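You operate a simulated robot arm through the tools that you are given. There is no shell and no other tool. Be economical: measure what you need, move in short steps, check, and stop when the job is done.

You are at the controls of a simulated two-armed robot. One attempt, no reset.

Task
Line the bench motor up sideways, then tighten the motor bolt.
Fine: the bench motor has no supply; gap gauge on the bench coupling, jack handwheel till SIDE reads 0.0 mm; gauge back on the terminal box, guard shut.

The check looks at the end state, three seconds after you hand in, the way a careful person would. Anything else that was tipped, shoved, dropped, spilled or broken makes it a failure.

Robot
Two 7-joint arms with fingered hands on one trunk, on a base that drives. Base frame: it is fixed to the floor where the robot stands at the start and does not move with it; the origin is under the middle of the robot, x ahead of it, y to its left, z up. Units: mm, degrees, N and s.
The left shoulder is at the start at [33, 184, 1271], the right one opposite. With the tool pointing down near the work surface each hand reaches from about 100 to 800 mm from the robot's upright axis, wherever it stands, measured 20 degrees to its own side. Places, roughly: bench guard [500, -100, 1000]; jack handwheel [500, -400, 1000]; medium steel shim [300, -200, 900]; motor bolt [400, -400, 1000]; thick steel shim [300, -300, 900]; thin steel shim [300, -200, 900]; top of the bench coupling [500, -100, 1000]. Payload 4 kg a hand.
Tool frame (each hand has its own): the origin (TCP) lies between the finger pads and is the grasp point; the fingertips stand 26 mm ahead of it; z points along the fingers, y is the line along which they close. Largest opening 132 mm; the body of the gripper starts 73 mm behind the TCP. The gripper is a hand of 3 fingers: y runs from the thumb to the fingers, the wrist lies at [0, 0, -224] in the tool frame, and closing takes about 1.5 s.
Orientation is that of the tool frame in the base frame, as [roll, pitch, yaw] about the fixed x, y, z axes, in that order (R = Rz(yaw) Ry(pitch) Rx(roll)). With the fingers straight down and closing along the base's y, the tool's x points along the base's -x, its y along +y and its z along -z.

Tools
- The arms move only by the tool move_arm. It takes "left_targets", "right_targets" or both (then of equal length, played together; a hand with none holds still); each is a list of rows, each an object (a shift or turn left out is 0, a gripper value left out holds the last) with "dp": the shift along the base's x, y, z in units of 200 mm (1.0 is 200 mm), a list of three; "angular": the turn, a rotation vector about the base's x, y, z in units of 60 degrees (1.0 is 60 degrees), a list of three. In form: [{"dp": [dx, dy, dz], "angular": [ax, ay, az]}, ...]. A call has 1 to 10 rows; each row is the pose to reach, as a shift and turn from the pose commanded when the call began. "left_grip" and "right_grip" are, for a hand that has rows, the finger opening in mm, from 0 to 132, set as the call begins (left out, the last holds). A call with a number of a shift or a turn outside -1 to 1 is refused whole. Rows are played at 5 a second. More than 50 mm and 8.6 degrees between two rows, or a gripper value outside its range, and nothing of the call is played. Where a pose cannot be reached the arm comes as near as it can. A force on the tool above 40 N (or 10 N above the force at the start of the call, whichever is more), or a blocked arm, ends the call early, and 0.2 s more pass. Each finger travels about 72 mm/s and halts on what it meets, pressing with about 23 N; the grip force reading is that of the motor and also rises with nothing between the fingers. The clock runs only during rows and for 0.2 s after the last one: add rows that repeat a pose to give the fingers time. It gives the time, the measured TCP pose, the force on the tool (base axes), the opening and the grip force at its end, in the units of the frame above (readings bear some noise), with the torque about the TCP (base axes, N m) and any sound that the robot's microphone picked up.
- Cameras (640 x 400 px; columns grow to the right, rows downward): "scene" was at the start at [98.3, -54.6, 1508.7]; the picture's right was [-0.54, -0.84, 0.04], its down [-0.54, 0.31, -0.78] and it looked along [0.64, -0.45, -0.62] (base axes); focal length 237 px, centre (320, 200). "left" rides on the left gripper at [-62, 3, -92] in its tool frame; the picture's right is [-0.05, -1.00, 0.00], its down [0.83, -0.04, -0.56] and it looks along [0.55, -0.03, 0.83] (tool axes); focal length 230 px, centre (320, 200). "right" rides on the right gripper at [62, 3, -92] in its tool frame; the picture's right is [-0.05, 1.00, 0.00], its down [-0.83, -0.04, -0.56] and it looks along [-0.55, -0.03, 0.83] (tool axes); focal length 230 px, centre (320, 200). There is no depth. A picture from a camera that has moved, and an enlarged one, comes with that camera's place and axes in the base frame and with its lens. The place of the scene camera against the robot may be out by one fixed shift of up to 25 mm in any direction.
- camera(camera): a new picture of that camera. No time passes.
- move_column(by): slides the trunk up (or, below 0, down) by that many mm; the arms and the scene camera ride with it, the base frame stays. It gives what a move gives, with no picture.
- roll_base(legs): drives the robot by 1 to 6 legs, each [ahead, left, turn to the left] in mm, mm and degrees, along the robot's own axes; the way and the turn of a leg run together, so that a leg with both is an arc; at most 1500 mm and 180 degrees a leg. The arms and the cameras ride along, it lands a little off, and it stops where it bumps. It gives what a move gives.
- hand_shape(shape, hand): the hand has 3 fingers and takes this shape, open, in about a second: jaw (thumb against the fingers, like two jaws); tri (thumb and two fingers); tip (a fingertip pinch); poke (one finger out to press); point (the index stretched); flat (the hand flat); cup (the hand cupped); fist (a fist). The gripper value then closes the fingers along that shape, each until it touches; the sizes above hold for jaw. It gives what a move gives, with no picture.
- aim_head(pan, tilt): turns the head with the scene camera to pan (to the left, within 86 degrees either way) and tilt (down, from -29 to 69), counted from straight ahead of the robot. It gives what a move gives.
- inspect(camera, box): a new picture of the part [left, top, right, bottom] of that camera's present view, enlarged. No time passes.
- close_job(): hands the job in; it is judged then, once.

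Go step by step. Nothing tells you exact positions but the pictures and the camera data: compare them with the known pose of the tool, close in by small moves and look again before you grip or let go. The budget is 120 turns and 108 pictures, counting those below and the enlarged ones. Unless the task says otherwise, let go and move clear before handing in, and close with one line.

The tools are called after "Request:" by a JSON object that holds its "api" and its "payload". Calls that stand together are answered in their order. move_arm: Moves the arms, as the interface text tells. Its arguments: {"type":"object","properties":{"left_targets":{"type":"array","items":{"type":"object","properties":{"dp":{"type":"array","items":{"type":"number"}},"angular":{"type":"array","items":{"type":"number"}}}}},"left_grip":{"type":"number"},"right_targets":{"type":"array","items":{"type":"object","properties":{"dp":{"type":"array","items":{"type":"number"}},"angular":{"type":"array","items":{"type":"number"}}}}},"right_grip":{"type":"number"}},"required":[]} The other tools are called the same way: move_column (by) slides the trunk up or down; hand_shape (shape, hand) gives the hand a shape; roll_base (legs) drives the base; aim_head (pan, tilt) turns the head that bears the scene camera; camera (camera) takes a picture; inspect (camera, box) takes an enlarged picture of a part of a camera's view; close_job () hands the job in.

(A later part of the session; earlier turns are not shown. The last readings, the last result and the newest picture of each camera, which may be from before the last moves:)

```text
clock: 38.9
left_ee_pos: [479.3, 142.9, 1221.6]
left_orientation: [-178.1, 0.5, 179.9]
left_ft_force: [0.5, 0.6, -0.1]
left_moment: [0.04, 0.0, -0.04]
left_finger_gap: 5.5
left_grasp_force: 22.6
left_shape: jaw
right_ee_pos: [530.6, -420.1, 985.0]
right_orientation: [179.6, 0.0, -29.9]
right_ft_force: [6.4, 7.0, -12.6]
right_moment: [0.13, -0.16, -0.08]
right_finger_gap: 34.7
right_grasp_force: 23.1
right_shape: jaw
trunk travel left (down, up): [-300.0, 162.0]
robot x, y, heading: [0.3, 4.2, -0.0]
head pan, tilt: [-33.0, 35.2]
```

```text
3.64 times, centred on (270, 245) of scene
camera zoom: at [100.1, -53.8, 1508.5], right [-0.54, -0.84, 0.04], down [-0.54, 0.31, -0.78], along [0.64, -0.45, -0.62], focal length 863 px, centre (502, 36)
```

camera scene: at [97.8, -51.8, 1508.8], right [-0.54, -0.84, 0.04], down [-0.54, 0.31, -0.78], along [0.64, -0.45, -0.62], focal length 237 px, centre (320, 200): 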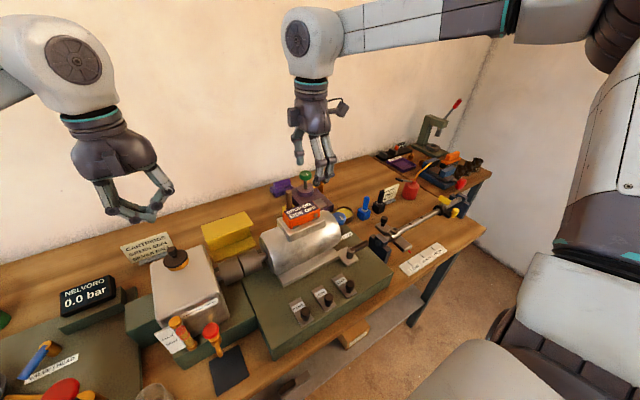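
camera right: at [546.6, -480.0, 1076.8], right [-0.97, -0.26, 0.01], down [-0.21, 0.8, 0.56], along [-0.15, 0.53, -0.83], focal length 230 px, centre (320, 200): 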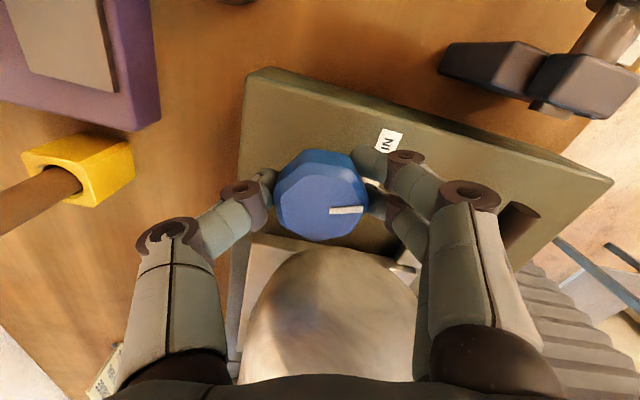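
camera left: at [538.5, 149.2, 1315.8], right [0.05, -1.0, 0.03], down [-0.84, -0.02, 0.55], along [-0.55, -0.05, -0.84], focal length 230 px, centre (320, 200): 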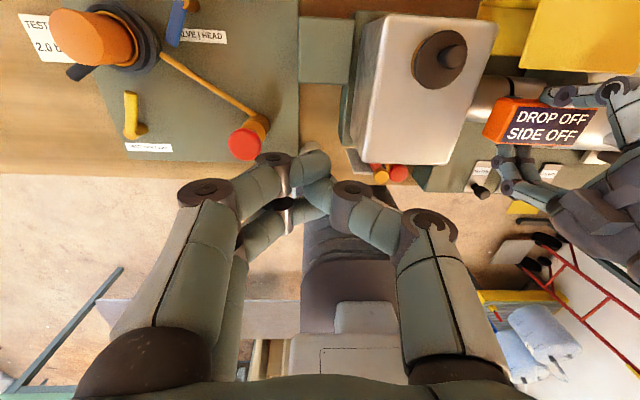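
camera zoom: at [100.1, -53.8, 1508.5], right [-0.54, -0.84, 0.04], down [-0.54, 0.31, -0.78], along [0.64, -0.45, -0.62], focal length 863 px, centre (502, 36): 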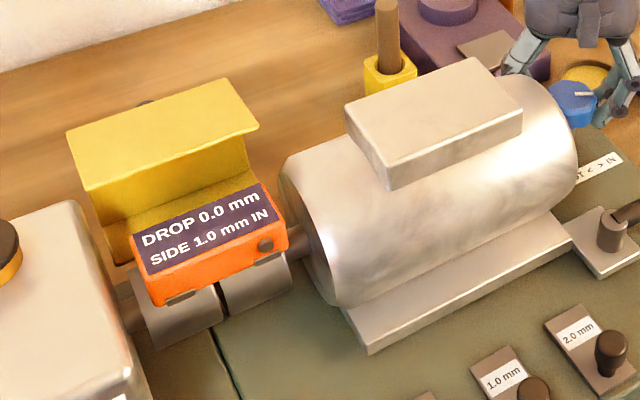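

Counter-clockwise raises it to 1.0 IN, so the motor moves freely and clockwise is needed. Turn back clockwise 60° and read.

Request:
{"api": "move_arm", "payload": {"right_targets": [{"angular": [0, 0, -0.13]}, {"angular": [0, 0, -0.26]}, {"angular": [0, 0, -0.39]}, {"angular": [0, 0, -0.52]}, {"angular": [0, 0, -0.65]}, {"angular": [0, 0, -0.78]}, {"angular": [0, 0, -0.91]}, {"angular": [0, 0, -1.0]}, {"angular": [0, 0, -1.0]}]}}

Request:
{"api": "inspect", "payload": {"camera": "scene", "box": [200, 190, 340, 300]}}

Request:
{"api": "camera", "payload": {"camera": "right"}}

```text
clock: 40.9
left_ee_pos: [477.7, 141.8, 1221.0]
left_orientation: [-178.2, 0.6, 179.8]
left_ft_force: [-0.9, 0.1, -0.6]
left_moment: [0.02, 0.03, 0.0]
left_finger_gap: 5.7
left_grasp_force: 22.9
left_shape: jaw
right_ee_pos: [530.3, -421.4, 985.2]
right_orientation: [179.6, 0.0, -90.1]
right_ft_force: [-2.3, 4.6, -14.0]
right_moment: [0.05, -0.09, -0.01]
right_finger_gap: 33.5
right_grasp_force: 22.4
right_shape: jaw
trunk travel left (down, up): [-300.0, 162.0]
robot x, y, heading: [-4.4, -2.2, -0.1]
head pan, tilt: [-33.0, 35.2]
```

```text
3.64 times, centred on (270, 245) of scene
camera zoom: at [98.7, -54.6, 1508.5], right [-0.54, -0.84, 0.04], down [-0.54, 0.31, -0.78], along [0.64, -0.44, -0.62], focal length 863 px, centre (502, 36)
```

zoom: 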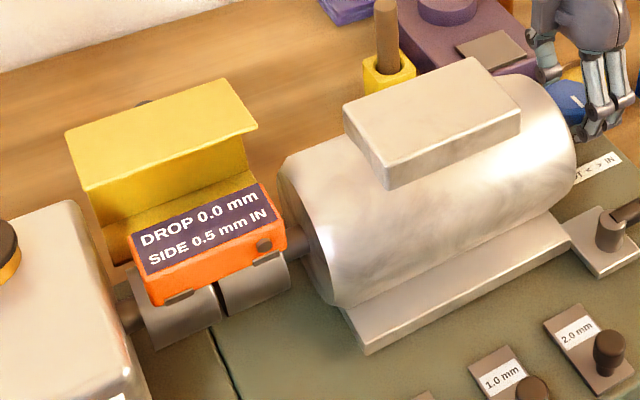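

```text
34 pictures are left
camera right: at [526.5, -482.5, 1077.3], right [-1.0, 0.05, 0.01], down [0.05, 0.83, 0.55], along [0.02, 0.55, -0.83], focal length 230 px, centre (320, 200)
```

right: 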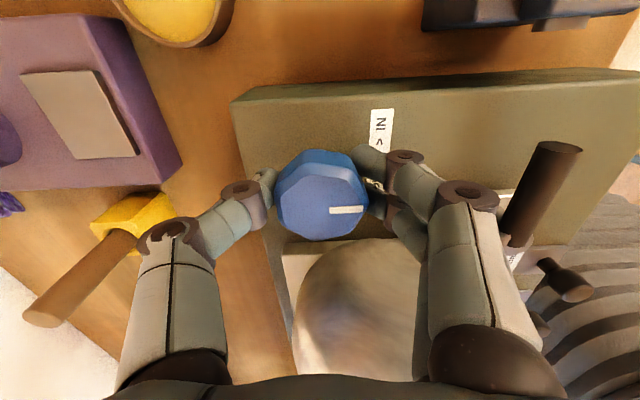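

Back at 0.5 with the hand at its starting yaw. Turn clockwise 30° more and read, to find the transition.

Request:
{"api": "move_arm", "payload": {"right_targets": [{"angular": [0, 0, -0.13]}, {"angular": [0, 0, -0.26]}, {"angular": [0, 0, -0.39]}, {"angular": [0, 0, -0.5]}, {"angular": [0, 0, -0.5]}]}}

Request:
{"api": "inspect", "payload": {"camera": "scene", "box": [200, 190, 340, 300]}}

```text
clock: 42.1
left_ee_pos: [477.8, 142.3, 1221.9]
left_orientation: [-178.2, 0.7, 179.8]
left_ft_force: [-0.7, -0.4, -0.3]
left_moment: [-0.02, -0.01, -0.03]
left_finger_gap: 5.6
left_grasp_force: 23.0
left_shape: jaw
right_ee_pos: [529.9, -421.0, 984.1]
right_orientation: [179.5, 0.0, -120.0]
right_ft_force: [-5.4, 3.9, -13.5]
right_moment: [0.04, 0.01, 0.02]
right_finger_gap: 33.6
right_grasp_force: 22.9
right_shape: jaw
trunk travel left (down, up): [-300.0, 162.0]
robot x, y, heading: [-2.6, 0.4, -0.2]
head pan, tilt: [-33.0, 35.2]
```

```text
3.64 times, centred on (270, 245) of scene
camera zoom: at [98.2, -54.8, 1508.6], right [-0.54, -0.84, 0.04], down [-0.54, 0.31, -0.78], along [0.64, -0.44, -0.62], focal length 863 px, centre (502, 36)
```

zoom: 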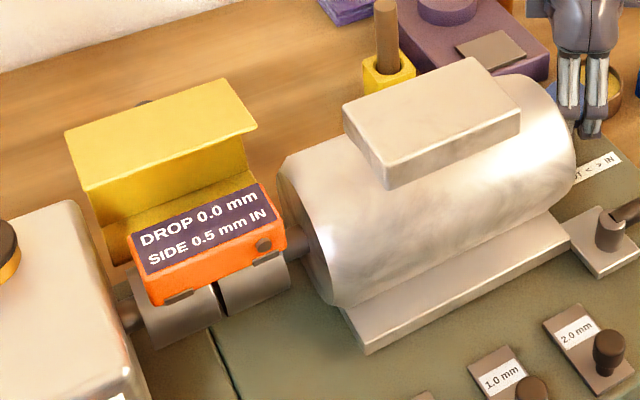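

Request:
{"api": "move_arm", "payload": {"right_targets": [{"angular": [0, 0, -0.13]}, {"angular": [0, 0, -0.26]}, {"angular": [0, 0, -0.39]}, {"angular": [0, 0, -0.5]}, {"angular": [0, 0, -0.5]}]}}

Request:
{"api": "inspect", "payload": {"camera": "scene", "box": [200, 190, 340, 300]}}

Request:
{"api": "camera", "payload": {"camera": "right"}}

```text
clock: 43.3
left_ee_pos: [477.8, 142.6, 1222.3]
left_orientation: [-178.3, 0.6, 179.8]
left_ft_force: [0.1, 0.1, 0.1]
left_moment: [0.0, 0.0, -0.01]
left_finger_gap: 5.7
left_grasp_force: 23.3
left_shape: jaw
right_ee_pos: [528.8, -421.2, 985.2]
right_orientation: [179.6, 0.0, -150.1]
right_ft_force: [-12.8, 2.6, -15.6]
right_moment: [0.0, 0.14, 0.08]
right_finger_gap: 33.2
right_grasp_force: 22.9
right_shape: jaw
trunk travel left (down, up): [-300.0, 162.0]
robot x, y, heading: [2.7, -2.4, -0.1]
head pan, tilt: [-33.0, 35.2]
```

```text
3.64 times, centred on (270, 245) of scene
camera zoom: at [97.2, -55.0, 1508.6], right [-0.54, -0.84, 0.04], down [-0.54, 0.31, -0.78], along [0.64, -0.44, -0.62], focal length 863 px, centre (502, 36)
```

zoom: 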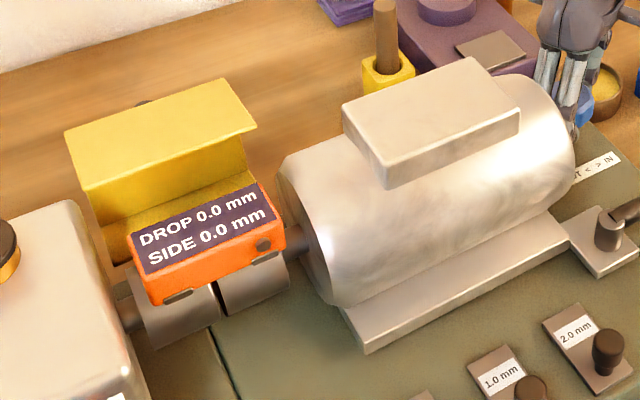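

```text
31 pictures are left
camera right: at [473.7, -449.9, 1077.4], right [-0.45, 0.89, 0.01], down [0.74, 0.37, 0.55], along [0.49, 0.26, -0.83], focal length 230 px, centre (320, 200)
```

right: 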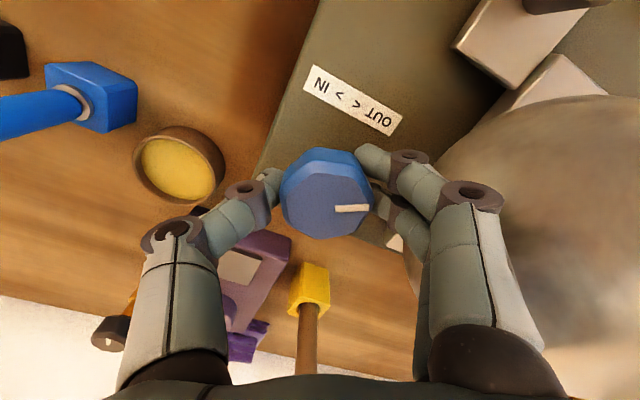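

SIDE reads 0.0. One quick check of margin: back off 18° to see whether it's still 0.0.

Request:
{"api": "move_arm", "payload": {"right_targets": [{"angular": [0, 0, 0.1]}, {"angular": [0, 0, 0.2]}, {"angular": [0, 0, 0.3]}, {"angular": [0, 0, 0.3]}]}}

Request:
{"api": "inspect", "payload": {"camera": "scene", "box": [200, 220, 300, 290]}}

```text
clock: 44.3
left_ee_pos: [477.5, 141.7, 1222.1]
left_orientation: [-178.4, 0.7, 179.9]
left_ft_force: [0.5, -0.4, -0.3]
left_moment: [0.0, 0.0, -0.05]
left_finger_gap: 5.5
left_grasp_force: 22.3
left_shape: jaw
right_ee_pos: [531.2, -421.4, 985.8]
right_orientation: [179.6, 0.0, -131.8]
right_ft_force: [-9.2, 2.2, -16.4]
right_moment: [-0.03, 0.12, 0.02]
right_finger_gap: 33.0
right_grasp_force: 22.4
right_shape: jaw
trunk travel left (down, up): [-300.0, 162.0]
robot x, y, heading: [-1.8, -2.7, 0.1]
head pan, tilt: [-33.0, 35.2]
```

```text
5.71 times, centred on (250, 255) of scene
camera zoom: at [98.0, -55.1, 1508.6], right [-0.54, -0.84, 0.04], down [-0.54, 0.31, -0.78], along [0.64, -0.44, -0.62], focal length 1356 px, centre (720, -114)
```

zoom: 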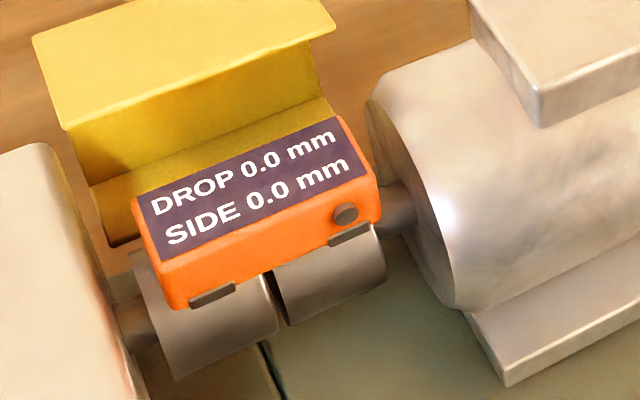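

Still 0.0 with good margin. Return to the middle (18° back), release the handwheel and lift clear.

Request:
{"api": "move_arm", "payload": {"right_targets": [{"angular": [0, 0, -0.1]}, {"angular": [0, 0, -0.2]}, {"angular": [0, 0, -0.3]}, {"angular": [0, 0, -0.3]}]}}

Request:
{"api": "move_arm", "payload": {"right_targets": [{"dp": [0, 0, 0]}, {"dp": [0, 0, 0]}, {"dp": [0, 0, 0]}, {"dp": [0, 0, 0.1]}, {"dp": [0, 0, 0.3]}, {"dp": [0, 0, 0.5]}, {"dp": [0, 0, 0.7]}], "right_grip": 66}}

Request:
{"api": "inspect", "payload": {"camera": "scene", "box": [200, 180, 360, 290]}}

Request:
{"api": "camera", "payload": {"camera": "right"}}

```text
clock: 45.3
left_ee_pos: [477.3, 142.0, 1222.5]
left_orientation: [-178.2, 0.5, 180.0]
left_ft_force: [-0.4, -0.3, 0.2]
left_moment: [0.02, 0.02, 0.01]
left_finger_gap: 5.7
left_grasp_force: 22.5
left_shape: jaw
right_ee_pos: [529.5, -421.1, 985.3]
right_orientation: [179.7, 0.0, -150.1]
right_ft_force: [-12.8, 2.5, -16.2]
right_moment: [0.01, 0.16, 0.07]
right_finger_gap: 33.0
right_grasp_force: 23.1
right_shape: jaw
trunk travel left (down, up): [-300.0, 162.0]
robot x, y, heading: [1.7, 1.9, 0.2]
head pan, tilt: [-33.0, 35.2]
```

```text
clock: 46.9
left_ee_pos: [477.0, 142.9, 1222.5]
left_orientation: [-178.2, 0.7, 179.9]
left_ft_force: [-0.2, -0.1, -0.4]
left_moment: [-0.01, 0.01, 0.03]
left_finger_gap: 5.6
left_grasp_force: 23.0
left_shape: jaw
right_ee_pos: [529.0, -420.3, 1126.4]
right_orientation: [179.7, 0.0, -150.0]
right_ft_force: [-0.1, -0.2, 1.0]
right_moment: [0.0, -0.01, -0.01]
right_finger_gap: 65.4
right_grasp_force: 0.1
right_shape: jaw
trunk travel left (down, up): [-300.0, 162.0]
robot x, y, heading: [-1.4, 1.8, 0.1]
head pan, tilt: [-33.0, 35.2]
```

```text
3.64 times, centred on (280, 235) of scene
camera zoom: at [96.7, -54.1, 1508.8], right [-0.54, -0.84, 0.04], down [-0.54, 0.31, -0.78], along [0.64, -0.44, -0.62], focal length 863 px, centre (466, 73)
```

zoom: 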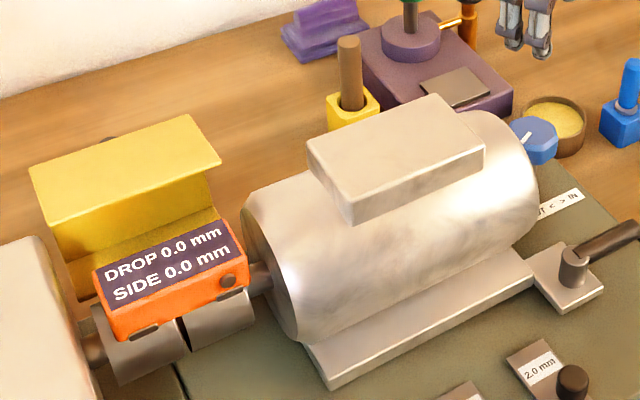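

```text
28 pictures are left
camera right: at [473.7, -449.2, 1219.0], right [-0.45, 0.89, 0.01], down [0.74, 0.38, 0.56], along [0.49, 0.26, -0.83], focal length 230 px, centre (320, 200)
```

right: 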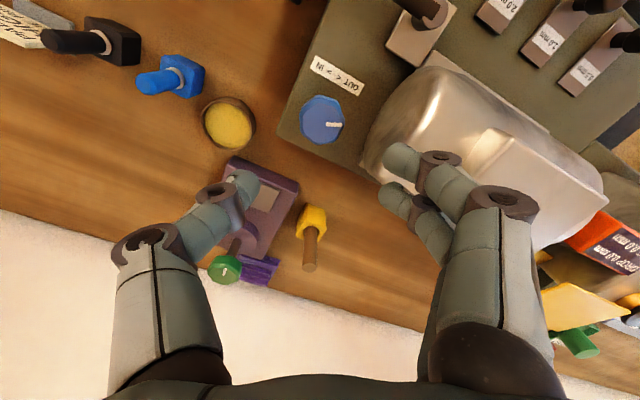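

Still 0.0 / 0.0 after release. Next the motor bolt (≈[401,-380], handle to ≈[398,-440], z≈1000): move above the handle with yaw back at -90° for a look.

Request:
{"api": "move_arm", "payload": {"right_targets": [{"dp": [-0.08, 0, 0], "angular": [0, 0, 0.13]}, {"dp": [-0.16, 0, 0], "angular": [0, 0, 0.26]}, {"dp": [-0.24, 0, 0], "angular": [0, 0, 0.39]}, {"dp": [-0.32, 0, 0], "angular": [0, 0, 0.52]}, {"dp": [-0.4, -0.01, 0], "angular": [0, 0, 0.65]}, {"dp": [-0.5, -0.02, 0], "angular": [0, 0, 0.78]}, {"dp": [-0.6, -0.02, 0], "angular": [0, 0, 0.9]}, {"dp": [-0.645, -0.03, 0], "angular": [0, 0, 1.0]}, {"dp": [-0.645, -0.03, 0], "angular": [0, 0, 1.0]}], "right_grip": 50}}

Request:
{"api": "camera", "payload": {"camera": "right"}}

```text
clock: 48.9
left_ee_pos: [477.4, 144.7, 1221.7]
left_orientation: [-178.2, 0.6, 179.9]
left_ft_force: [-0.3, -0.3, 0.9]
left_moment: [0.01, 0.0, 0.03]
left_finger_gap: 5.6
left_grasp_force: 23.3
left_shape: jaw
right_ee_pos: [401.8, -425.9, 1126.0]
right_orientation: [179.7, -0.2, -89.8]
right_ft_force: [0.8, 0.5, 0.0]
right_moment: [-0.01, 0.01, -0.03]
right_finger_gap: 50.6
right_grasp_force: 0.0
right_shape: jaw
trunk travel left (down, up): [-300.0, 162.0]
robot x, y, heading: [-2.9, 0.7, 0.1]
head pan, tilt: [-33.0, 35.2]
```

```text
27 pictures are left
camera right: at [397.7, -488.0, 1217.9], right [-1.0, 0.05, 0.01], down [0.04, 0.83, 0.55], along [0.02, 0.55, -0.83], focal length 230 px, centre (320, 200)
```

right: 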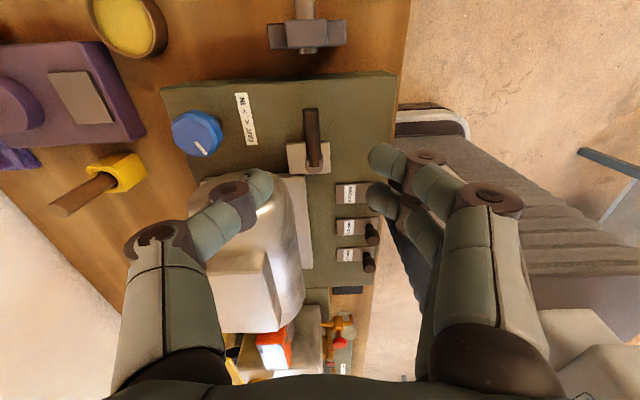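

Handle runs x≈406 from y≈-382 to -440. Lower onto the handle's outer half.

Request:
{"api": "move_arm", "payload": {"right_targets": [{"dp": [0.022, 0, -0.2]}, {"dp": [0.022, 0, -0.38]}, {"dp": [0.022, 0, -0.5]}, {"dp": [0.022, 0, -0.58]}, {"dp": [0.022, 0, -0.58]}], "right_grip": 46}}

Request:
{"api": "camera", "payload": {"camera": "right"}}

Request:
{"api": "inspect", "payload": {"camera": "scene", "box": [310, 180, 410, 290]}}

```text
clock: 50.1
left_ee_pos: [477.6, 143.4, 1222.8]
left_orientation: [-178.2, 0.7, 179.9]
left_ft_force: [0.9, -0.1, -0.2]
left_moment: [-0.02, 0.0, 0.01]
left_finger_gap: 6.0
left_grasp_force: 23.1
left_shape: jaw
right_ee_pos: [405.7, -426.7, 1010.5]
right_orientation: [179.9, 0.0, -90.0]
right_ft_force: [0.2, 0.6, -0.3]
right_moment: [0.01, 0.0, -0.01]
right_finger_gap: 46.1
right_grasp_force: 0.1
right_shape: jaw
trunk travel left (down, up): [-300.0, 162.0]
robot x, y, heading: [-0.0, 4.7, -0.0]
head pan, tilt: [-33.0, 35.2]
```

```text
26 pictures are left
camera right: at [401.4, -488.0, 1101.9], right [-1.0, 0.05, 0.0], down [0.05, 0.83, 0.55], along [0.03, 0.55, -0.83], focal length 230 px, centre (320, 200)
```

right: 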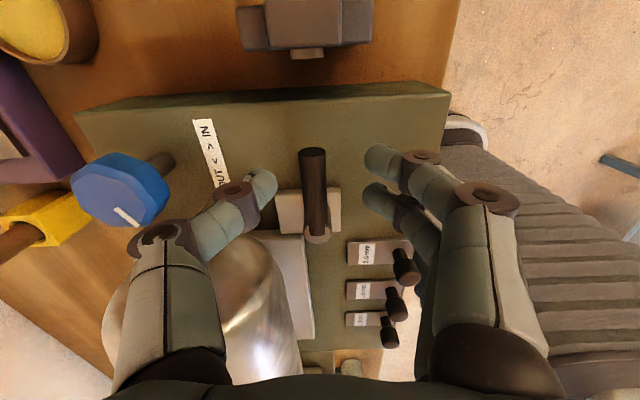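

```text
3.64 times, centred on (360, 235) of scene
camera zoom: at [97.4, -53.9, 1508.7], right [-0.54, -0.84, 0.04], down [-0.54, 0.31, -0.78], along [0.64, -0.45, -0.62], focal length 863 px, centre (174, 73)
```

zoom: 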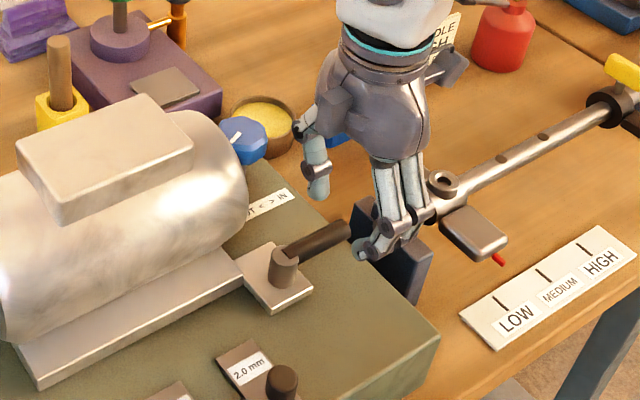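

The handle is at z≈981, still below the fingertips. Lower 20 mm, shift slightly inward and close on it.

Request:
{"api": "move_arm", "payload": {"right_targets": [{"dp": [0.005, 0.03, -0.05]}, {"dp": [0.005, 0.03, -0.1]}, {"dp": [0.005, 0.03, -0.1]}]}}

Request:
{"api": "move_arm", "payload": {"right_targets": [{"dp": [0, 0, 0]}, {"dp": [0, 0, 0]}, {"dp": [0, 0, 0]}, {"dp": [0, 0, 0]}], "right_grip": 0}}

Request:
{"api": "camera", "payload": {"camera": "right"}}

```text
clock: 50.9
left_ee_pos: [477.4, 143.0, 1221.6]
left_orientation: [-178.2, 0.7, 179.9]
left_ft_force: [-0.3, -1.4, -0.2]
left_moment: [-0.01, 0.01, 0.02]
left_finger_gap: 5.7
left_grasp_force: 22.5
left_shape: jaw
right_ee_pos: [405.8, -420.7, 990.2]
right_orientation: [179.7, -0.1, -90.1]
right_ft_force: [0.2, 0.9, 0.9]
right_moment: [-0.01, -0.02, -0.03]
right_finger_gap: 46.0
right_grasp_force: 0.0
right_shape: jaw
trunk travel left (down, up): [-300.0, 162.0]
robot x, y, heading: [-3.3, 1.5, -0.1]
head pan, tilt: [-33.0, 35.2]
```

```text
clock: 51.9
left_ee_pos: [477.7, 142.2, 1222.2]
left_orientation: [-178.2, 0.7, 179.9]
left_ft_force: [-0.1, -0.3, -0.3]
left_moment: [0.02, -0.03, -0.01]
left_finger_gap: 5.6
left_grasp_force: 22.5
left_shape: jaw
right_ee_pos: [405.6, -420.8, 989.8]
right_orientation: [179.7, 0.0, -90.0]
right_ft_force: [-0.2, 0.2, 0.6]
right_moment: [0.01, -0.01, 0.0]
right_finger_gap: 11.1
right_grasp_force: 23.1
right_shape: jaw
trunk travel left (down, up): [-300.0, 162.0]
robot x, y, heading: [0.4, -2.8, -0.1]
head pan, tilt: [-33.0, 35.2]
```

```text
24 pictures are left
camera right: at [402.7, -482.1, 1081.7], right [-1.0, 0.05, 0.0], down [0.05, 0.83, 0.55], along [0.03, 0.55, -0.83], focal length 230 px, centre (320, 200)
```

right: 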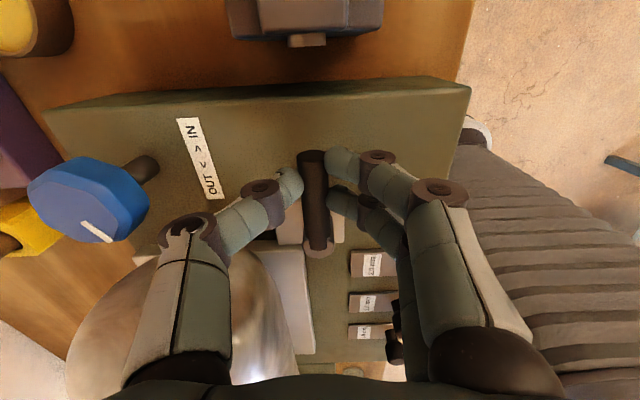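

Handle gripped (11 mm). Swing it clockwise about the bolt in an arc with matching yaw.

Request:
{"api": "move_arm", "payload": {"right_targets": [{"dp": [-0.027, 0.002, 0], "angular": [0, 0, -0.133]}, {"dp": [-0.054, 0.0075, 0], "angular": [0, 0, -0.267]}, {"dp": [-0.079, 0.017, 0], "angular": [0, 0, -0.4]}, {"dp": [-0.103, 0.03, 0], "angular": [0, 0, -0.533]}, {"dp": [-0.125, 0.046, 0], "angular": [0, 0, -0.667]}, {"dp": [-0.145, 0.064, 0], "angular": [0, 0, -0.8]}]}}

Request:
{"api": "camera", "payload": {"camera": "right"}}

Request:
{"api": "inspect", "payload": {"camera": "scene", "box": [200, 180, 400, 310]}}

```text
clock: 53.3
left_ee_pos: [476.5, 143.5, 1221.8]
left_orientation: [-178.1, 0.6, 179.9]
left_ft_force: [0.1, 0.3, 0.6]
left_moment: [-0.02, -0.01, 0.0]
left_finger_gap: 5.7
left_grasp_force: 22.9
left_shape: jaw
right_ee_pos: [376.8, -407.3, 989.9]
right_orientation: [179.8, -0.1, -138.1]
right_ft_force: [-4.0, 3.9, -1.7]
right_moment: [0.14, 0.07, 0.3]
right_finger_gap: 10.7
right_grasp_force: 22.8
right_shape: jaw
trunk travel left (down, up): [-300.0, 162.0]
robot x, y, heading: [-2.4, -3.1, 0.1]
head pan, tilt: [-33.0, 35.2]
```

```text
23 pictures are left
camera right: at [328.3, -446.2, 1082.2], right [-0.63, 0.78, 0.01], down [0.65, 0.52, 0.55], along [0.43, 0.35, -0.83], focal length 230 px, centre (320, 200)
```

right: 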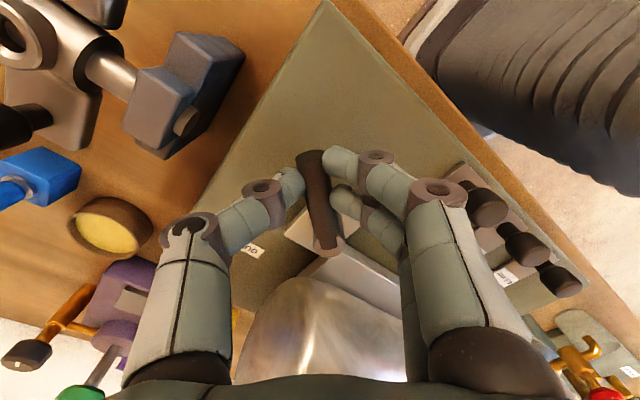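

```text
3.08 times, centred on (300, 245) of scene
camera zoom: at [97.3, -53.3, 1508.7], right [-0.54, -0.84, 0.04], down [-0.54, 0.31, -0.78], along [0.64, -0.45, -0.62], focal length 730 px, centre (382, 62)
```

zoom: 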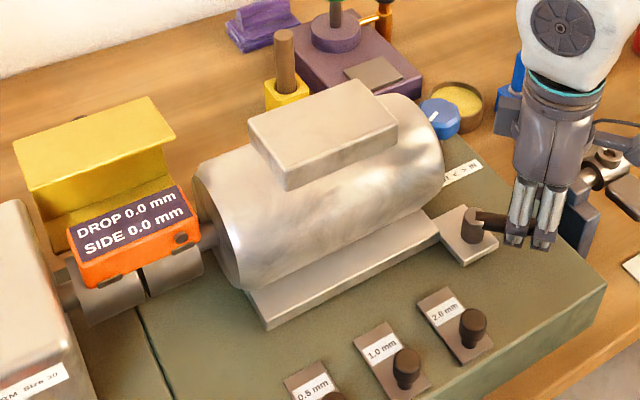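

The handle swung 48° easily and SIDE still reads 0.0. Continue clockwise until it stops or resists.

Request:
{"api": "move_arm", "payload": {"right_targets": [{"dp": [-0.0165, 0.0215, 0], "angular": [0, 0, -0.133]}, {"dp": [-0.0305, 0.045, 0], "angular": [0, 0, -0.267]}, {"dp": [-0.0405, 0.07, 0], "angular": [0, 0, -0.4]}, {"dp": [-0.047, 0.0965, 0], "angular": [0, 0, -0.533]}, {"dp": [-0.05, 0.1235, 0], "angular": [0, 0, -0.667]}, {"dp": [-0.049, 0.151, 0], "angular": [0, 0, -0.8]}]}}

Request:
{"api": "camera", "payload": {"camera": "right"}}

Request:
{"api": "inspect", "payload": {"camera": "scene", "box": [200, 180, 400, 310]}}

```text
clock: 54.7
left_ee_pos: [475.3, 144.3, 1223.3]
left_orientation: [-178.1, 0.7, 179.9]
left_ft_force: [0.0, 0.6, 0.0]
left_moment: [-0.03, -0.01, -0.02]
left_finger_gap: 5.8
left_grasp_force: 23.3
left_shape: jaw
right_ee_pos: [363.6, -376.0, 991.2]
right_orientation: [179.8, -0.2, 173.8]
right_ft_force: [-20.7, 6.9, -3.0]
right_moment: [0.25, 0.33, 0.46]
right_finger_gap: 10.3
right_grasp_force: 22.9
right_shape: jaw
trunk travel left (down, up): [-300.0, 162.0]
robot x, y, heading: [0.4, 1.5, 0.4]
head pan, tilt: [-33.0, 35.2]
```

```text
21 pictures are left
camera right: at [302.1, -367.2, 1082.8], right [0.16, 0.99, 0.0], down [0.82, -0.13, 0.55], along [0.55, -0.08, -0.83], focal length 230 px, centre (320, 200)
```

right: 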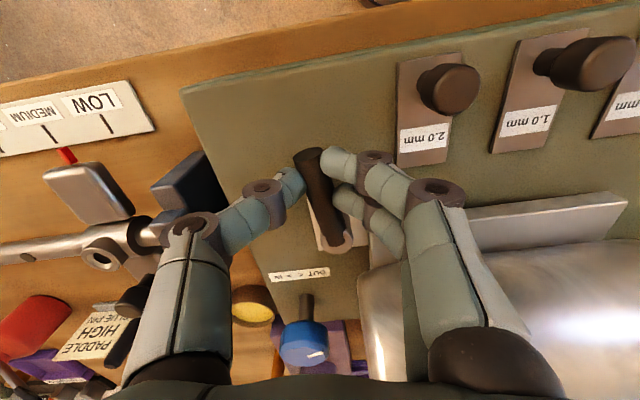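

```text
3.08 times, centred on (300, 245) of scene
camera zoom: at [94.4, -52.7, 1508.9], right [-0.54, -0.84, 0.04], down [-0.54, 0.31, -0.78], along [0.65, -0.45, -0.62], focal length 730 px, centre (382, 62)
```

zoom: 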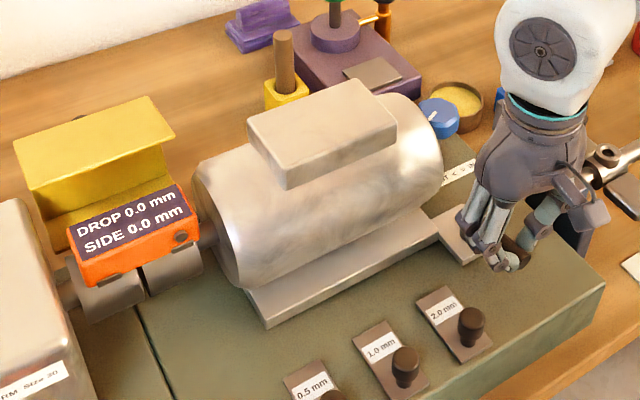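

The handle points toward me now (~85–90°) with rising resistance. I'll push a bit further to make sure it reaches its stop.

Request:
{"api": "move_arm", "payload": {"right_targets": [{"dp": [-0.012, 0.02, 0], "angular": [0, 0, -0.06]}, {"dp": [-0.012, 0.045, 0], "angular": [0, 0, -0.13]}, {"dp": [-0.01, 0.07, 0], "angular": [0, 0, -0.2]}, {"dp": [-0.008, 0.095, 0], "angular": [0, 0, -0.27]}]}}

Request:
{"api": "camera", "payload": {"camera": "right"}}

```text
clock: 55.7
left_ee_pos: [477.6, 139.7, 1221.7]
left_orientation: [-178.3, 0.6, 179.9]
left_ft_force: [-1.2, 0.4, -0.1]
left_moment: [0.01, 0.02, 0.01]
left_finger_gap: 5.4
left_grasp_force: 23.2
left_shape: jaw
right_ee_pos: [367.0, -362.6, 990.7]
right_orientation: [179.7, 0.4, 157.6]
right_ft_force: [-5.1, -22.0, 13.6]
right_moment: [-0.63, 0.22, 0.56]
right_finger_gap: 12.9
right_grasp_force: 22.7
right_shape: jaw
trunk travel left (down, up): [-300.0, 162.0]
robot x, y, heading: [1.3, -1.8, 0.0]
head pan, tilt: [-33.0, 35.2]
```

```text
19 pictures are left
camera right: at [310.2, -336.8, 1082.8], right [0.43, 0.9, 0.0], down [0.75, -0.36, 0.56], along [0.51, -0.24, -0.83], focal length 230 px, centre (320, 200)
```

right: 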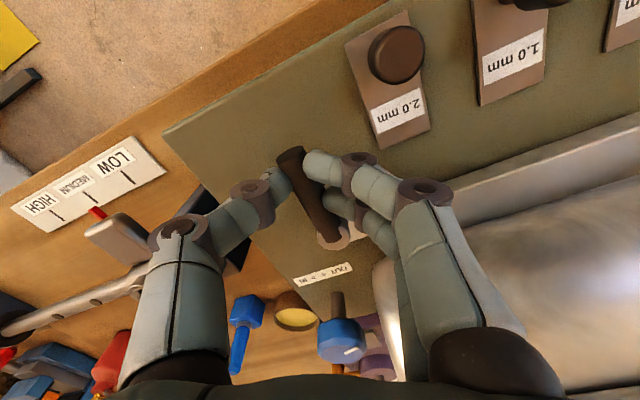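

The handle stays pointing straight at me while I push with ~22 N: it's at its stop. One slightly firmer push, then check the bolt after release.

Request:
{"api": "move_arm", "payload": {"right_targets": [{"dp": [0, 0.02, 0]}, {"dp": [0, 0.04, 0]}, {"dp": [0, 0.04, 0]}]}}

Request:
{"api": "move_arm", "payload": {"right_targets": [{"dp": [0, -0.03, 0]}, {"dp": [0, -0.04, 0]}, {"dp": [0, -0.04, 0]}, {"dp": [0, -0.04, 0.1]}, {"dp": [0, -0.04, 0.3]}, {"dp": [0, -0.04, 0.5]}], "right_grip": 44}}

Request:
{"api": "inspect", "payload": {"camera": "scene", "box": [200, 180, 400, 310]}}

Request:
{"api": "camera", "payload": {"camera": "right"}}

```text
clock: 56.3
left_ee_pos: [476.7, 140.5, 1221.9]
left_orientation: [-178.2, 0.6, 179.9]
left_ft_force: [-0.1, 0.8, 0.2]
left_moment: [-0.06, -0.02, 0.0]
left_finger_gap: 6.1
left_grasp_force: 23.3
left_shape: jaw
right_ee_pos: [367.7, -361.0, 992.6]
right_orientation: [-179.7, 0.6, 157.7]
right_ft_force: [-1.9, -21.5, 9.6]
right_moment: [-0.64, 0.14, 0.44]
right_finger_gap: 14.8
right_grasp_force: 22.9
right_shape: jaw
trunk travel left (down, up): [-300.0, 162.0]
robot x, y, heading: [-2.6, 1.8, -0.1]
head pan, tilt: [-33.0, 35.2]
stopped in row 2 (right hand): the force on the tool passed its limit at 42 N (the readings are from after the stop); the commanded pose is now the measured one
```

```text
clock: 57.7
left_ee_pos: [476.9, 142.0, 1221.6]
left_orientation: [-178.1, 0.8, 179.9]
left_ft_force: [-0.4, -1.0, 0.6]
left_moment: [0.01, 0.01, 0.02]
left_finger_gap: 5.9
left_grasp_force: 23.2
left_shape: jaw
right_ee_pos: [369.4, -363.4, 1092.2]
right_orientation: [179.9, 0.3, 157.6]
right_ft_force: [-0.7, -0.2, -0.1]
right_moment: [0.01, -0.04, -0.01]
right_finger_gap: 44.1
right_grasp_force: 0.0
right_shape: jaw
trunk travel left (down, up): [-300.0, 162.0]
robot x, y, heading: [-4.2, -0.2, -0.2]
head pan, tilt: [-33.0, 35.2]
```

```text
3.08 times, centred on (300, 245) of scene
camera zoom: at [96.7, -54.4, 1508.8], right [-0.54, -0.84, 0.04], down [-0.54, 0.31, -0.78], along [0.64, -0.45, -0.62], focal length 730 px, centre (382, 62)
```

zoom: 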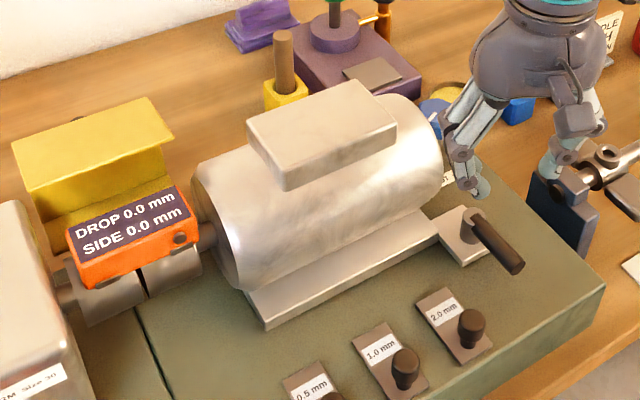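

```text
17 pictures are left
camera right: at [311.9, -337.5, 1182.9], right [0.43, 0.9, 0.0], down [0.75, -0.35, 0.56], along [0.51, -0.24, -0.83], focal length 230 px, centre (320, 200)
```

right: 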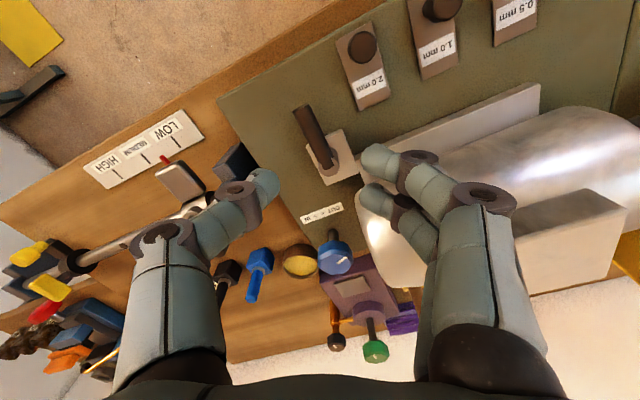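

Handle turned to its stop, gauge still at 0.0 / 0.0. Now bring the right hand back over the gauge with yaw -90°.

Request:
{"api": "move_arm", "payload": {"right_targets": [{"dp": [0, 0, 0.2], "angular": [0, 0, 0.12]}, {"dp": [0, 0, 0.4], "angular": [0, 0, 0.24]}, {"dp": [0.05, 0, 0.5], "angular": [0, 0, 0.36]}, {"dp": [0.12, 0.08, 0.5], "angular": [0, 0, 0.48]}, {"dp": [0.2, 0.16, 0.5], "angular": [0, 0, 0.6]}, {"dp": [0.28, 0.24, 0.5], "angular": [0, 0, 0.72]}, {"dp": [0.36, 0.32, 0.5], "angular": [0, 0, 0.84]}, {"dp": [0.44, 0.4, 0.5], "angular": [0, 0, 0.94]}], "right_grip": 56}}

Request:
{"api": "move_arm", "payload": {"right_targets": [{"dp": [0.02, 0.12, 0], "angular": [0, 0, 0.12]}, {"dp": [0.04, 0.24, 0], "angular": [0, 0, 0.24]}, {"dp": [0.06, 0.36, 0], "angular": [0, 0, 0.36]}, {"dp": [0.08, 0.48, 0], "angular": [0, 0, 0.48]}, {"dp": [0.1, 0.6, 0], "angular": [0, 0, 0.6]}, {"dp": [0.1, 0.72, 0], "angular": [0, 0, 0.72]}, {"dp": [0.1, 0.84, 0], "angular": [0, 0, 0.84]}, {"dp": [0.1, 0.95, 0], "angular": [0, 0, 0.933]}, {"dp": [0.1, 0.965, 0], "angular": [0, 0, 0.933]}]}}

```text
clock: 59.5
left_ee_pos: [478.6, 142.8, 1221.7]
left_orientation: [-178.1, 0.6, 179.9]
left_ft_force: [-0.5, 0.2, 0.1]
left_moment: [-0.01, 0.0, 0.01]
left_finger_gap: 5.9
left_grasp_force: 22.8
left_shape: jaw
right_ee_pos: [457.6, -283.4, 1190.5]
right_orientation: [179.9, 0.4, -145.7]
right_ft_force: [0.3, 0.4, 0.1]
right_moment: [-0.02, 0.02, -0.02]
right_finger_gap: 55.5
right_grasp_force: 0.1
right_shape: jaw
trunk travel left (down, up): [-300.0, 162.0]
robot x, y, heading: [1.3, -1.1, 0.0]
head pan, tilt: [-33.0, 35.2]
```

```text
clock: 61.5
left_ee_pos: [478.3, 142.7, 1222.4]
left_orientation: [-178.1, 0.7, 179.8]
left_ft_force: [0.4, -0.2, -0.5]
left_moment: [0.02, 0.01, -0.02]
left_finger_gap: 5.8
left_grasp_force: 22.4
left_shape: jaw
right_ee_pos: [477.3, -91.8, 1192.0]
right_orientation: [179.9, 0.3, -89.8]
right_ft_force: [-0.2, 0.6, 1.0]
right_moment: [0.0, 0.02, 0.0]
right_finger_gap: 55.2
right_grasp_force: 0.1
right_shape: jaw
trunk travel left (down, up): [-300.0, 162.0]
robot x, y, heading: [1.8, -2.6, -0.0]
head pan, tilt: [-33.0, 35.2]
```

Tilt back 15° and descend to just above the regrasp height (gap 52).

Request:
{"api": "move_arm", "payload": {"right_targets": [{"dp": [0, 0.008, -0.05], "angular": [0, -0.125, 0]}, {"dp": [0.01, 0.008, -0.15], "angular": [0, -0.25, 0]}, {"dp": [0.025, 0.008, -0.35], "angular": [0, -0.255, 0]}, {"dp": [0.035, 0.008, -0.5], "angular": [0, -0.255, 0]}, {"dp": [0.04, 0.008, -0.57], "angular": [0, -0.255, 0]}, {"dp": [0.04, 0.008, -0.57], "angular": [0, -0.255, 0]}], "right_grip": 52}}

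Request:
{"api": "camera", "payload": {"camera": "right"}}

```text
clock: 62.9
left_ee_pos: [477.1, 140.6, 1221.0]
left_orientation: [-178.2, 0.6, 179.8]
left_ft_force: [-0.3, 1.3, -0.1]
left_moment: [0.03, 0.01, 0.03]
left_finger_gap: 5.5
left_grasp_force: 22.8
left_shape: jaw
right_ee_pos: [484.9, -89.2, 1076.1]
right_orientation: [-164.9, 0.4, -89.9]
right_ft_force: [0.1, 0.2, 0.5]
right_moment: [-0.04, 0.01, 0.03]
right_finger_gap: 52.2
right_grasp_force: 0.0
right_shape: jaw
trunk travel left (down, up): [-300.0, 162.0]
robot x, y, heading: [3.1, 0.1, -0.1]
head pan, tilt: [-33.0, 35.2]
```

```text
16 pictures are left
camera right: at [457.4, -152.5, 1164.3], right [-0.96, 0.05, -0.26], down [-0.11, 0.83, 0.55], along [0.24, 0.56, -0.79], focal length 230 px, centre (320, 200)
```

right: 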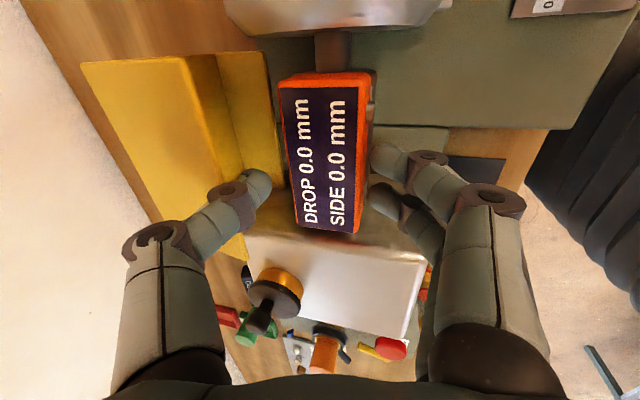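

Gauge is aligned as before. Lower 15 mm and close.

Request:
{"api": "move_arm", "payload": {"right_targets": [{"dp": [0.003, 0, -0.035]}, {"dp": [0.006, 0, -0.06]}, {"dp": [0.008, 0, -0.075]}], "right_grip": 47}}

Request:
{"api": "move_arm", "payload": {"right_targets": [{"dp": [0, 0, 0]}, {"dp": [0, 0, 0]}, {"dp": [0, 0, 0]}, {"dp": [0, 0, 0]}], "right_grip": 20}}

Request:
{"api": "camera", "payload": {"camera": "right"}}

```text
clock: 63.7
left_ee_pos: [478.4, 142.5, 1222.6]
left_orientation: [-178.1, 0.6, 179.9]
left_ft_force: [-0.5, 0.3, 0.1]
left_moment: [-0.02, -0.06, 0.01]
left_finger_gap: 5.8
left_grasp_force: 23.4
left_shape: jaw
right_ee_pos: [486.2, -90.6, 1063.4]
right_orientation: [-164.8, 0.5, -89.8]
right_ft_force: [-2.8, -0.1, 2.5]
right_moment: [0.0, -0.26, 0.01]
right_finger_gap: 46.4
right_grasp_force: 0.1
right_shape: jaw
trunk travel left (down, up): [-300.0, 162.0]
robot x, y, heading: [-0.5, -0.7, 0.2]
head pan, tilt: [-33.0, 35.2]
```

```text
clock: 64.7
left_ee_pos: [477.2, 142.0, 1221.6]
left_orientation: [-178.2, 0.6, 179.9]
left_ft_force: [-0.2, -0.4, -0.3]
left_moment: [-0.04, 0.01, -0.01]
left_finger_gap: 5.5
left_grasp_force: 23.0
left_shape: jaw
right_ee_pos: [486.6, -89.9, 1062.4]
right_orientation: [-164.8, 0.4, -89.8]
right_ft_force: [0.0, 0.6, 0.8]
right_moment: [0.02, 0.06, 0.0]
right_finger_gap: 38.7
right_grasp_force: 23.2
right_shape: jaw
trunk travel left (down, up): [-300.0, 162.0]
robot x, y, heading: [-2.0, -1.6, 0.1]
head pan, tilt: [-33.0, 35.2]
```

```text
15 pictures are left
camera right: at [458.7, -152.5, 1150.0], right [-0.96, 0.05, -0.26], down [-0.11, 0.83, 0.55], along [0.24, 0.56, -0.79], focal length 230 px, centre (320, 200)
```

right: 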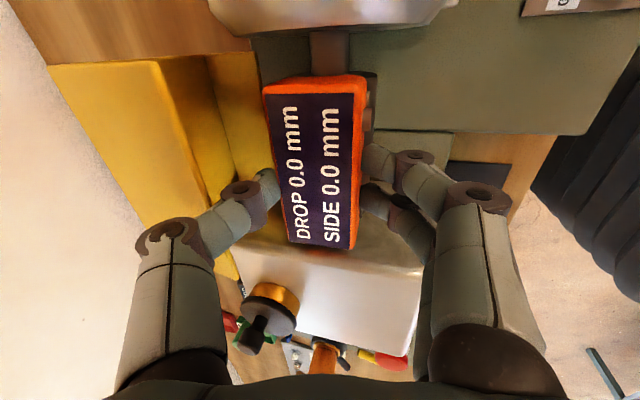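

Gripped with final readings 0.0/0.0. Lift and carry back to above the terminal box.

Request:
{"api": "move_arm", "payload": {"right_targets": [{"dp": [-0.01, 0, 0.1]}, {"dp": [-0.02, 0, 0.3]}, {"dp": [-0.02, 0, 0.5]}, {"dp": [-0.02, -0.15, 0.55]}, {"dp": [0, -0.35, 0.55]}, {"dp": [0.01, -0.55, 0.55]}, {"dp": [0.02, -0.72, 0.55]}, {"dp": [0.03, -0.835, 0.55]}, {"dp": [0.03, -0.835, 0.55]}]}}

Request:
{"api": "camera", "payload": {"camera": "right"}}

Request:
{"api": "inspect", "payload": {"camera": "scene", "box": [180, 150, 360, 290]}}

```text
clock: 66.7
left_ee_pos: [478.5, 141.9, 1221.1]
left_orientation: [-178.1, 0.6, 179.9]
left_ft_force: [0.6, 0.2, -0.2]
left_moment: [-0.01, 0.0, 0.0]
left_finger_gap: 5.9
left_grasp_force: 22.9
left_shape: jaw
right_ee_pos: [492.0, -256.0, 1171.4]
right_orientation: [-164.8, 0.4, -89.8]
right_ft_force: [-0.1, 0.4, -1.1]
right_moment: [0.02, 0.01, 0.0]
right_finger_gap: 38.7
right_grasp_force: 23.6
right_shape: jaw
trunk travel left (down, up): [-300.0, 162.0]
robot x, y, heading: [0.7, -1.1, -0.4]
head pan, tilt: [-33.0, 35.2]
```

```text
14 pictures are left
camera right: at [465.1, -319.3, 1258.5], right [-0.96, 0.05, -0.26], down [-0.11, 0.83, 0.55], along [0.24, 0.56, -0.79], focal length 230 px, centre (320, 200)
```

right: 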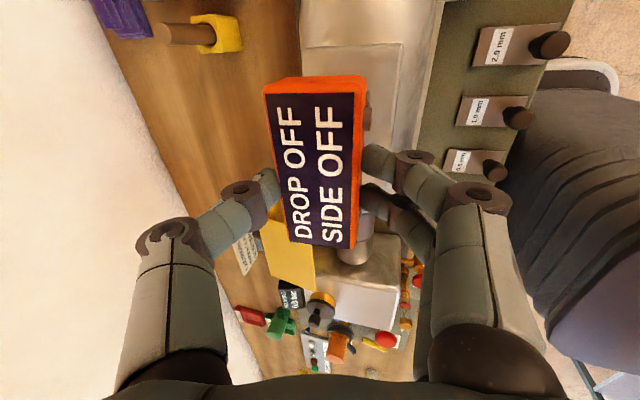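

```text
2.86 times, centred on (270, 220) of scene
camera zoom: at [98.2, -54.1, 1508.7], right [-0.54, -0.84, 0.04], down [-0.54, 0.31, -0.78], along [0.64, -0.45, -0.62], focal length 678 px, centre (463, 143)
```

zoom: 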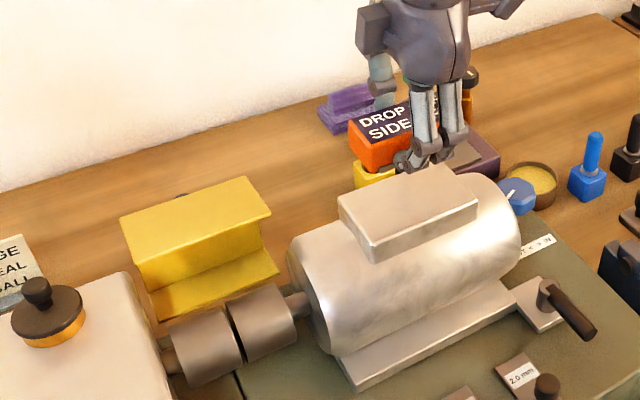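

Identical to the lift-off view. Lower onto the terminal box until light contact.

Request:
{"api": "move_arm", "payload": {"right_targets": [{"dp": [0, 0, -0.12]}, {"dp": [0, 0, -0.2]}, {"dp": [0, 0, -0.25]}, {"dp": [0, 0, -0.275]}, {"dp": [0, 0, -0.285]}, {"dp": [0, 0, -0.285]}]}}

Request:
{"api": "camera", "payload": {"camera": "right"}}

```text
clock: 68.1
left_ee_pos: [477.2, 142.0, 1222.8]
left_orientation: [-178.3, 0.6, 179.9]
left_ft_force: [-0.2, 0.0, -0.7]
left_moment: [-0.03, -0.02, 0.02]
left_finger_gap: 5.8
left_grasp_force: 22.9
left_shape: jaw
right_ee_pos: [492.4, -256.5, 1114.9]
right_orientation: [-164.8, 0.4, -89.9]
right_ft_force: [-0.2, -0.2, -1.1]
right_moment: [0.03, 0.01, 0.01]
right_finger_gap: 38.6
right_grasp_force: 23.4
right_shape: jaw
trunk travel left (down, up): [-300.0, 162.0]
robot x, y, heading: [-0.3, -0.8, -0.0]
head pan, tilt: [-33.0, 35.2]
```

```text
12 pictures are left
camera right: at [465.1, -319.5, 1202.6], right [-0.96, 0.05, -0.26], down [-0.11, 0.83, 0.55], along [0.24, 0.56, -0.79], focal length 230 px, centre (320, 200)
```

right: 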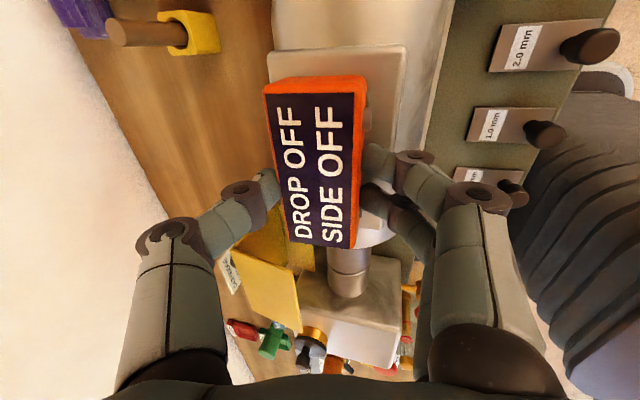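

No contact yet, just above. Lower a couple of millimetres more to touch.

Request:
{"api": "move_arm", "payload": {"right_targets": [{"dp": [0, 0, -0.007]}, {"dp": [0, 0, -0.014]}, {"dp": [0, 0, -0.014]}]}}

```text
clock: 68.9
left_ee_pos: [478.1, 142.4, 1221.6]
left_orientation: [-178.1, 0.6, 179.9]
left_ft_force: [0.6, -0.4, 0.6]
left_moment: [-0.02, 0.02, 0.01]
left_finger_gap: 5.6
left_grasp_force: 23.5
left_shape: jaw
right_ee_pos: [492.4, -256.6, 1113.5]
right_orientation: [-164.8, 0.4, -89.8]
right_ft_force: [-0.2, -0.9, 0.6]
right_moment: [0.0, 0.04, 0.01]
right_finger_gap: 38.6
right_grasp_force: 23.1
right_shape: jaw
trunk travel left (down, up): [-300.0, 162.0]
robot x, y, heading: [-1.7, -3.0, 0.2]
head pan, tilt: [-33.0, 35.2]
```

Request:
{"api": "move_arm", "payload": {"right_targets": [{"dp": [0, 0, -0.008]}, {"dp": [0, 0, -0.016]}, {"dp": [0, 0, -0.016]}]}}

```text
clock: 69.7
left_ee_pos: [477.2, 142.1, 1221.6]
left_orientation: [-178.2, 0.6, 179.9]
left_ft_force: [0.6, 0.2, -0.5]
left_moment: [0.01, 0.0, -0.03]
left_finger_gap: 5.7
left_grasp_force: 23.4
left_shape: jaw
right_ee_pos: [491.6, -255.8, 1111.3]
right_orientation: [-164.7, 0.3, -89.7]
right_ft_force: [0.4, -2.1, 11.2]
right_moment: [0.0, 0.19, -0.01]
right_finger_gap: 39.1
right_grasp_force: 22.8
right_shape: jaw
trunk travel left (down, up): [-300.0, 162.0]
robot x, y, heading: [-5.1, 0.0, 0.2]
head pan, tilt: [-33.0, 35.2]
```

Contact at 11 N: the gauge is resting. Release and back out along the finger direction.

Request:
{"api": "move_arm", "payload": {"right_targets": [{"dp": [0, 0, 0.006]}, {"dp": [0, 0, 0.006]}, {"dp": [0, 0, 0.006]}, {"dp": [-0.01, 0, 0.05]}, {"dp": [-0.025, 0, 0.12]}, {"dp": [-0.05, 0, 0.25]}, {"dp": [-0.07, 0, 0.45]}], "right_grip": 58}}

Request:
{"api": "inspect", "payload": {"camera": "scene", "box": [180, 150, 360, 290]}}

```text
clock: 71.3
left_ee_pos: [476.8, 142.2, 1222.1]
left_orientation: [-178.1, 0.7, 179.9]
left_ft_force: [0.0, 0.0, -0.2]
left_moment: [0.0, 0.01, 0.02]
left_finger_gap: 5.8
left_grasp_force: 23.2
left_shape: jaw
right_ee_pos: [477.4, -257.3, 1201.3]
right_orientation: [-164.7, 0.4, -89.6]
right_ft_force: [0.2, 0.1, -0.9]
right_moment: [0.0, 0.0, 0.02]
right_finger_gap: 57.3
right_grasp_force: 0.1
right_shape: jaw
trunk travel left (down, up): [-300.0, 162.0]
robot x, y, heading: [-2.4, -3.5, 0.2]
head pan, tilt: [-33.0, 35.2]
```

```text
2.86 times, centred on (270, 220) of scene
camera zoom: at [96.5, -54.3, 1508.9], right [-0.54, -0.84, 0.04], down [-0.54, 0.31, -0.78], along [0.64, -0.45, -0.62], focal length 678 px, centre (463, 143)
```

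zoom: 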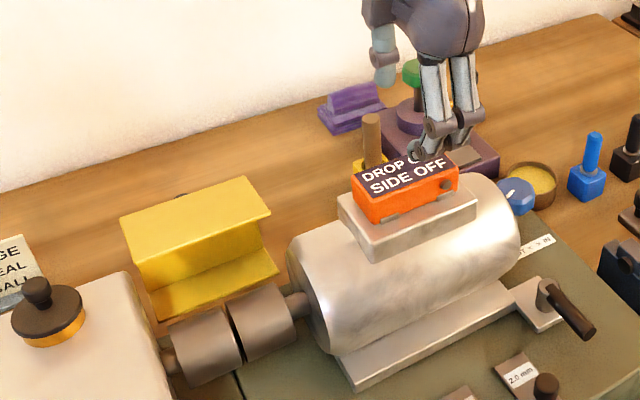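

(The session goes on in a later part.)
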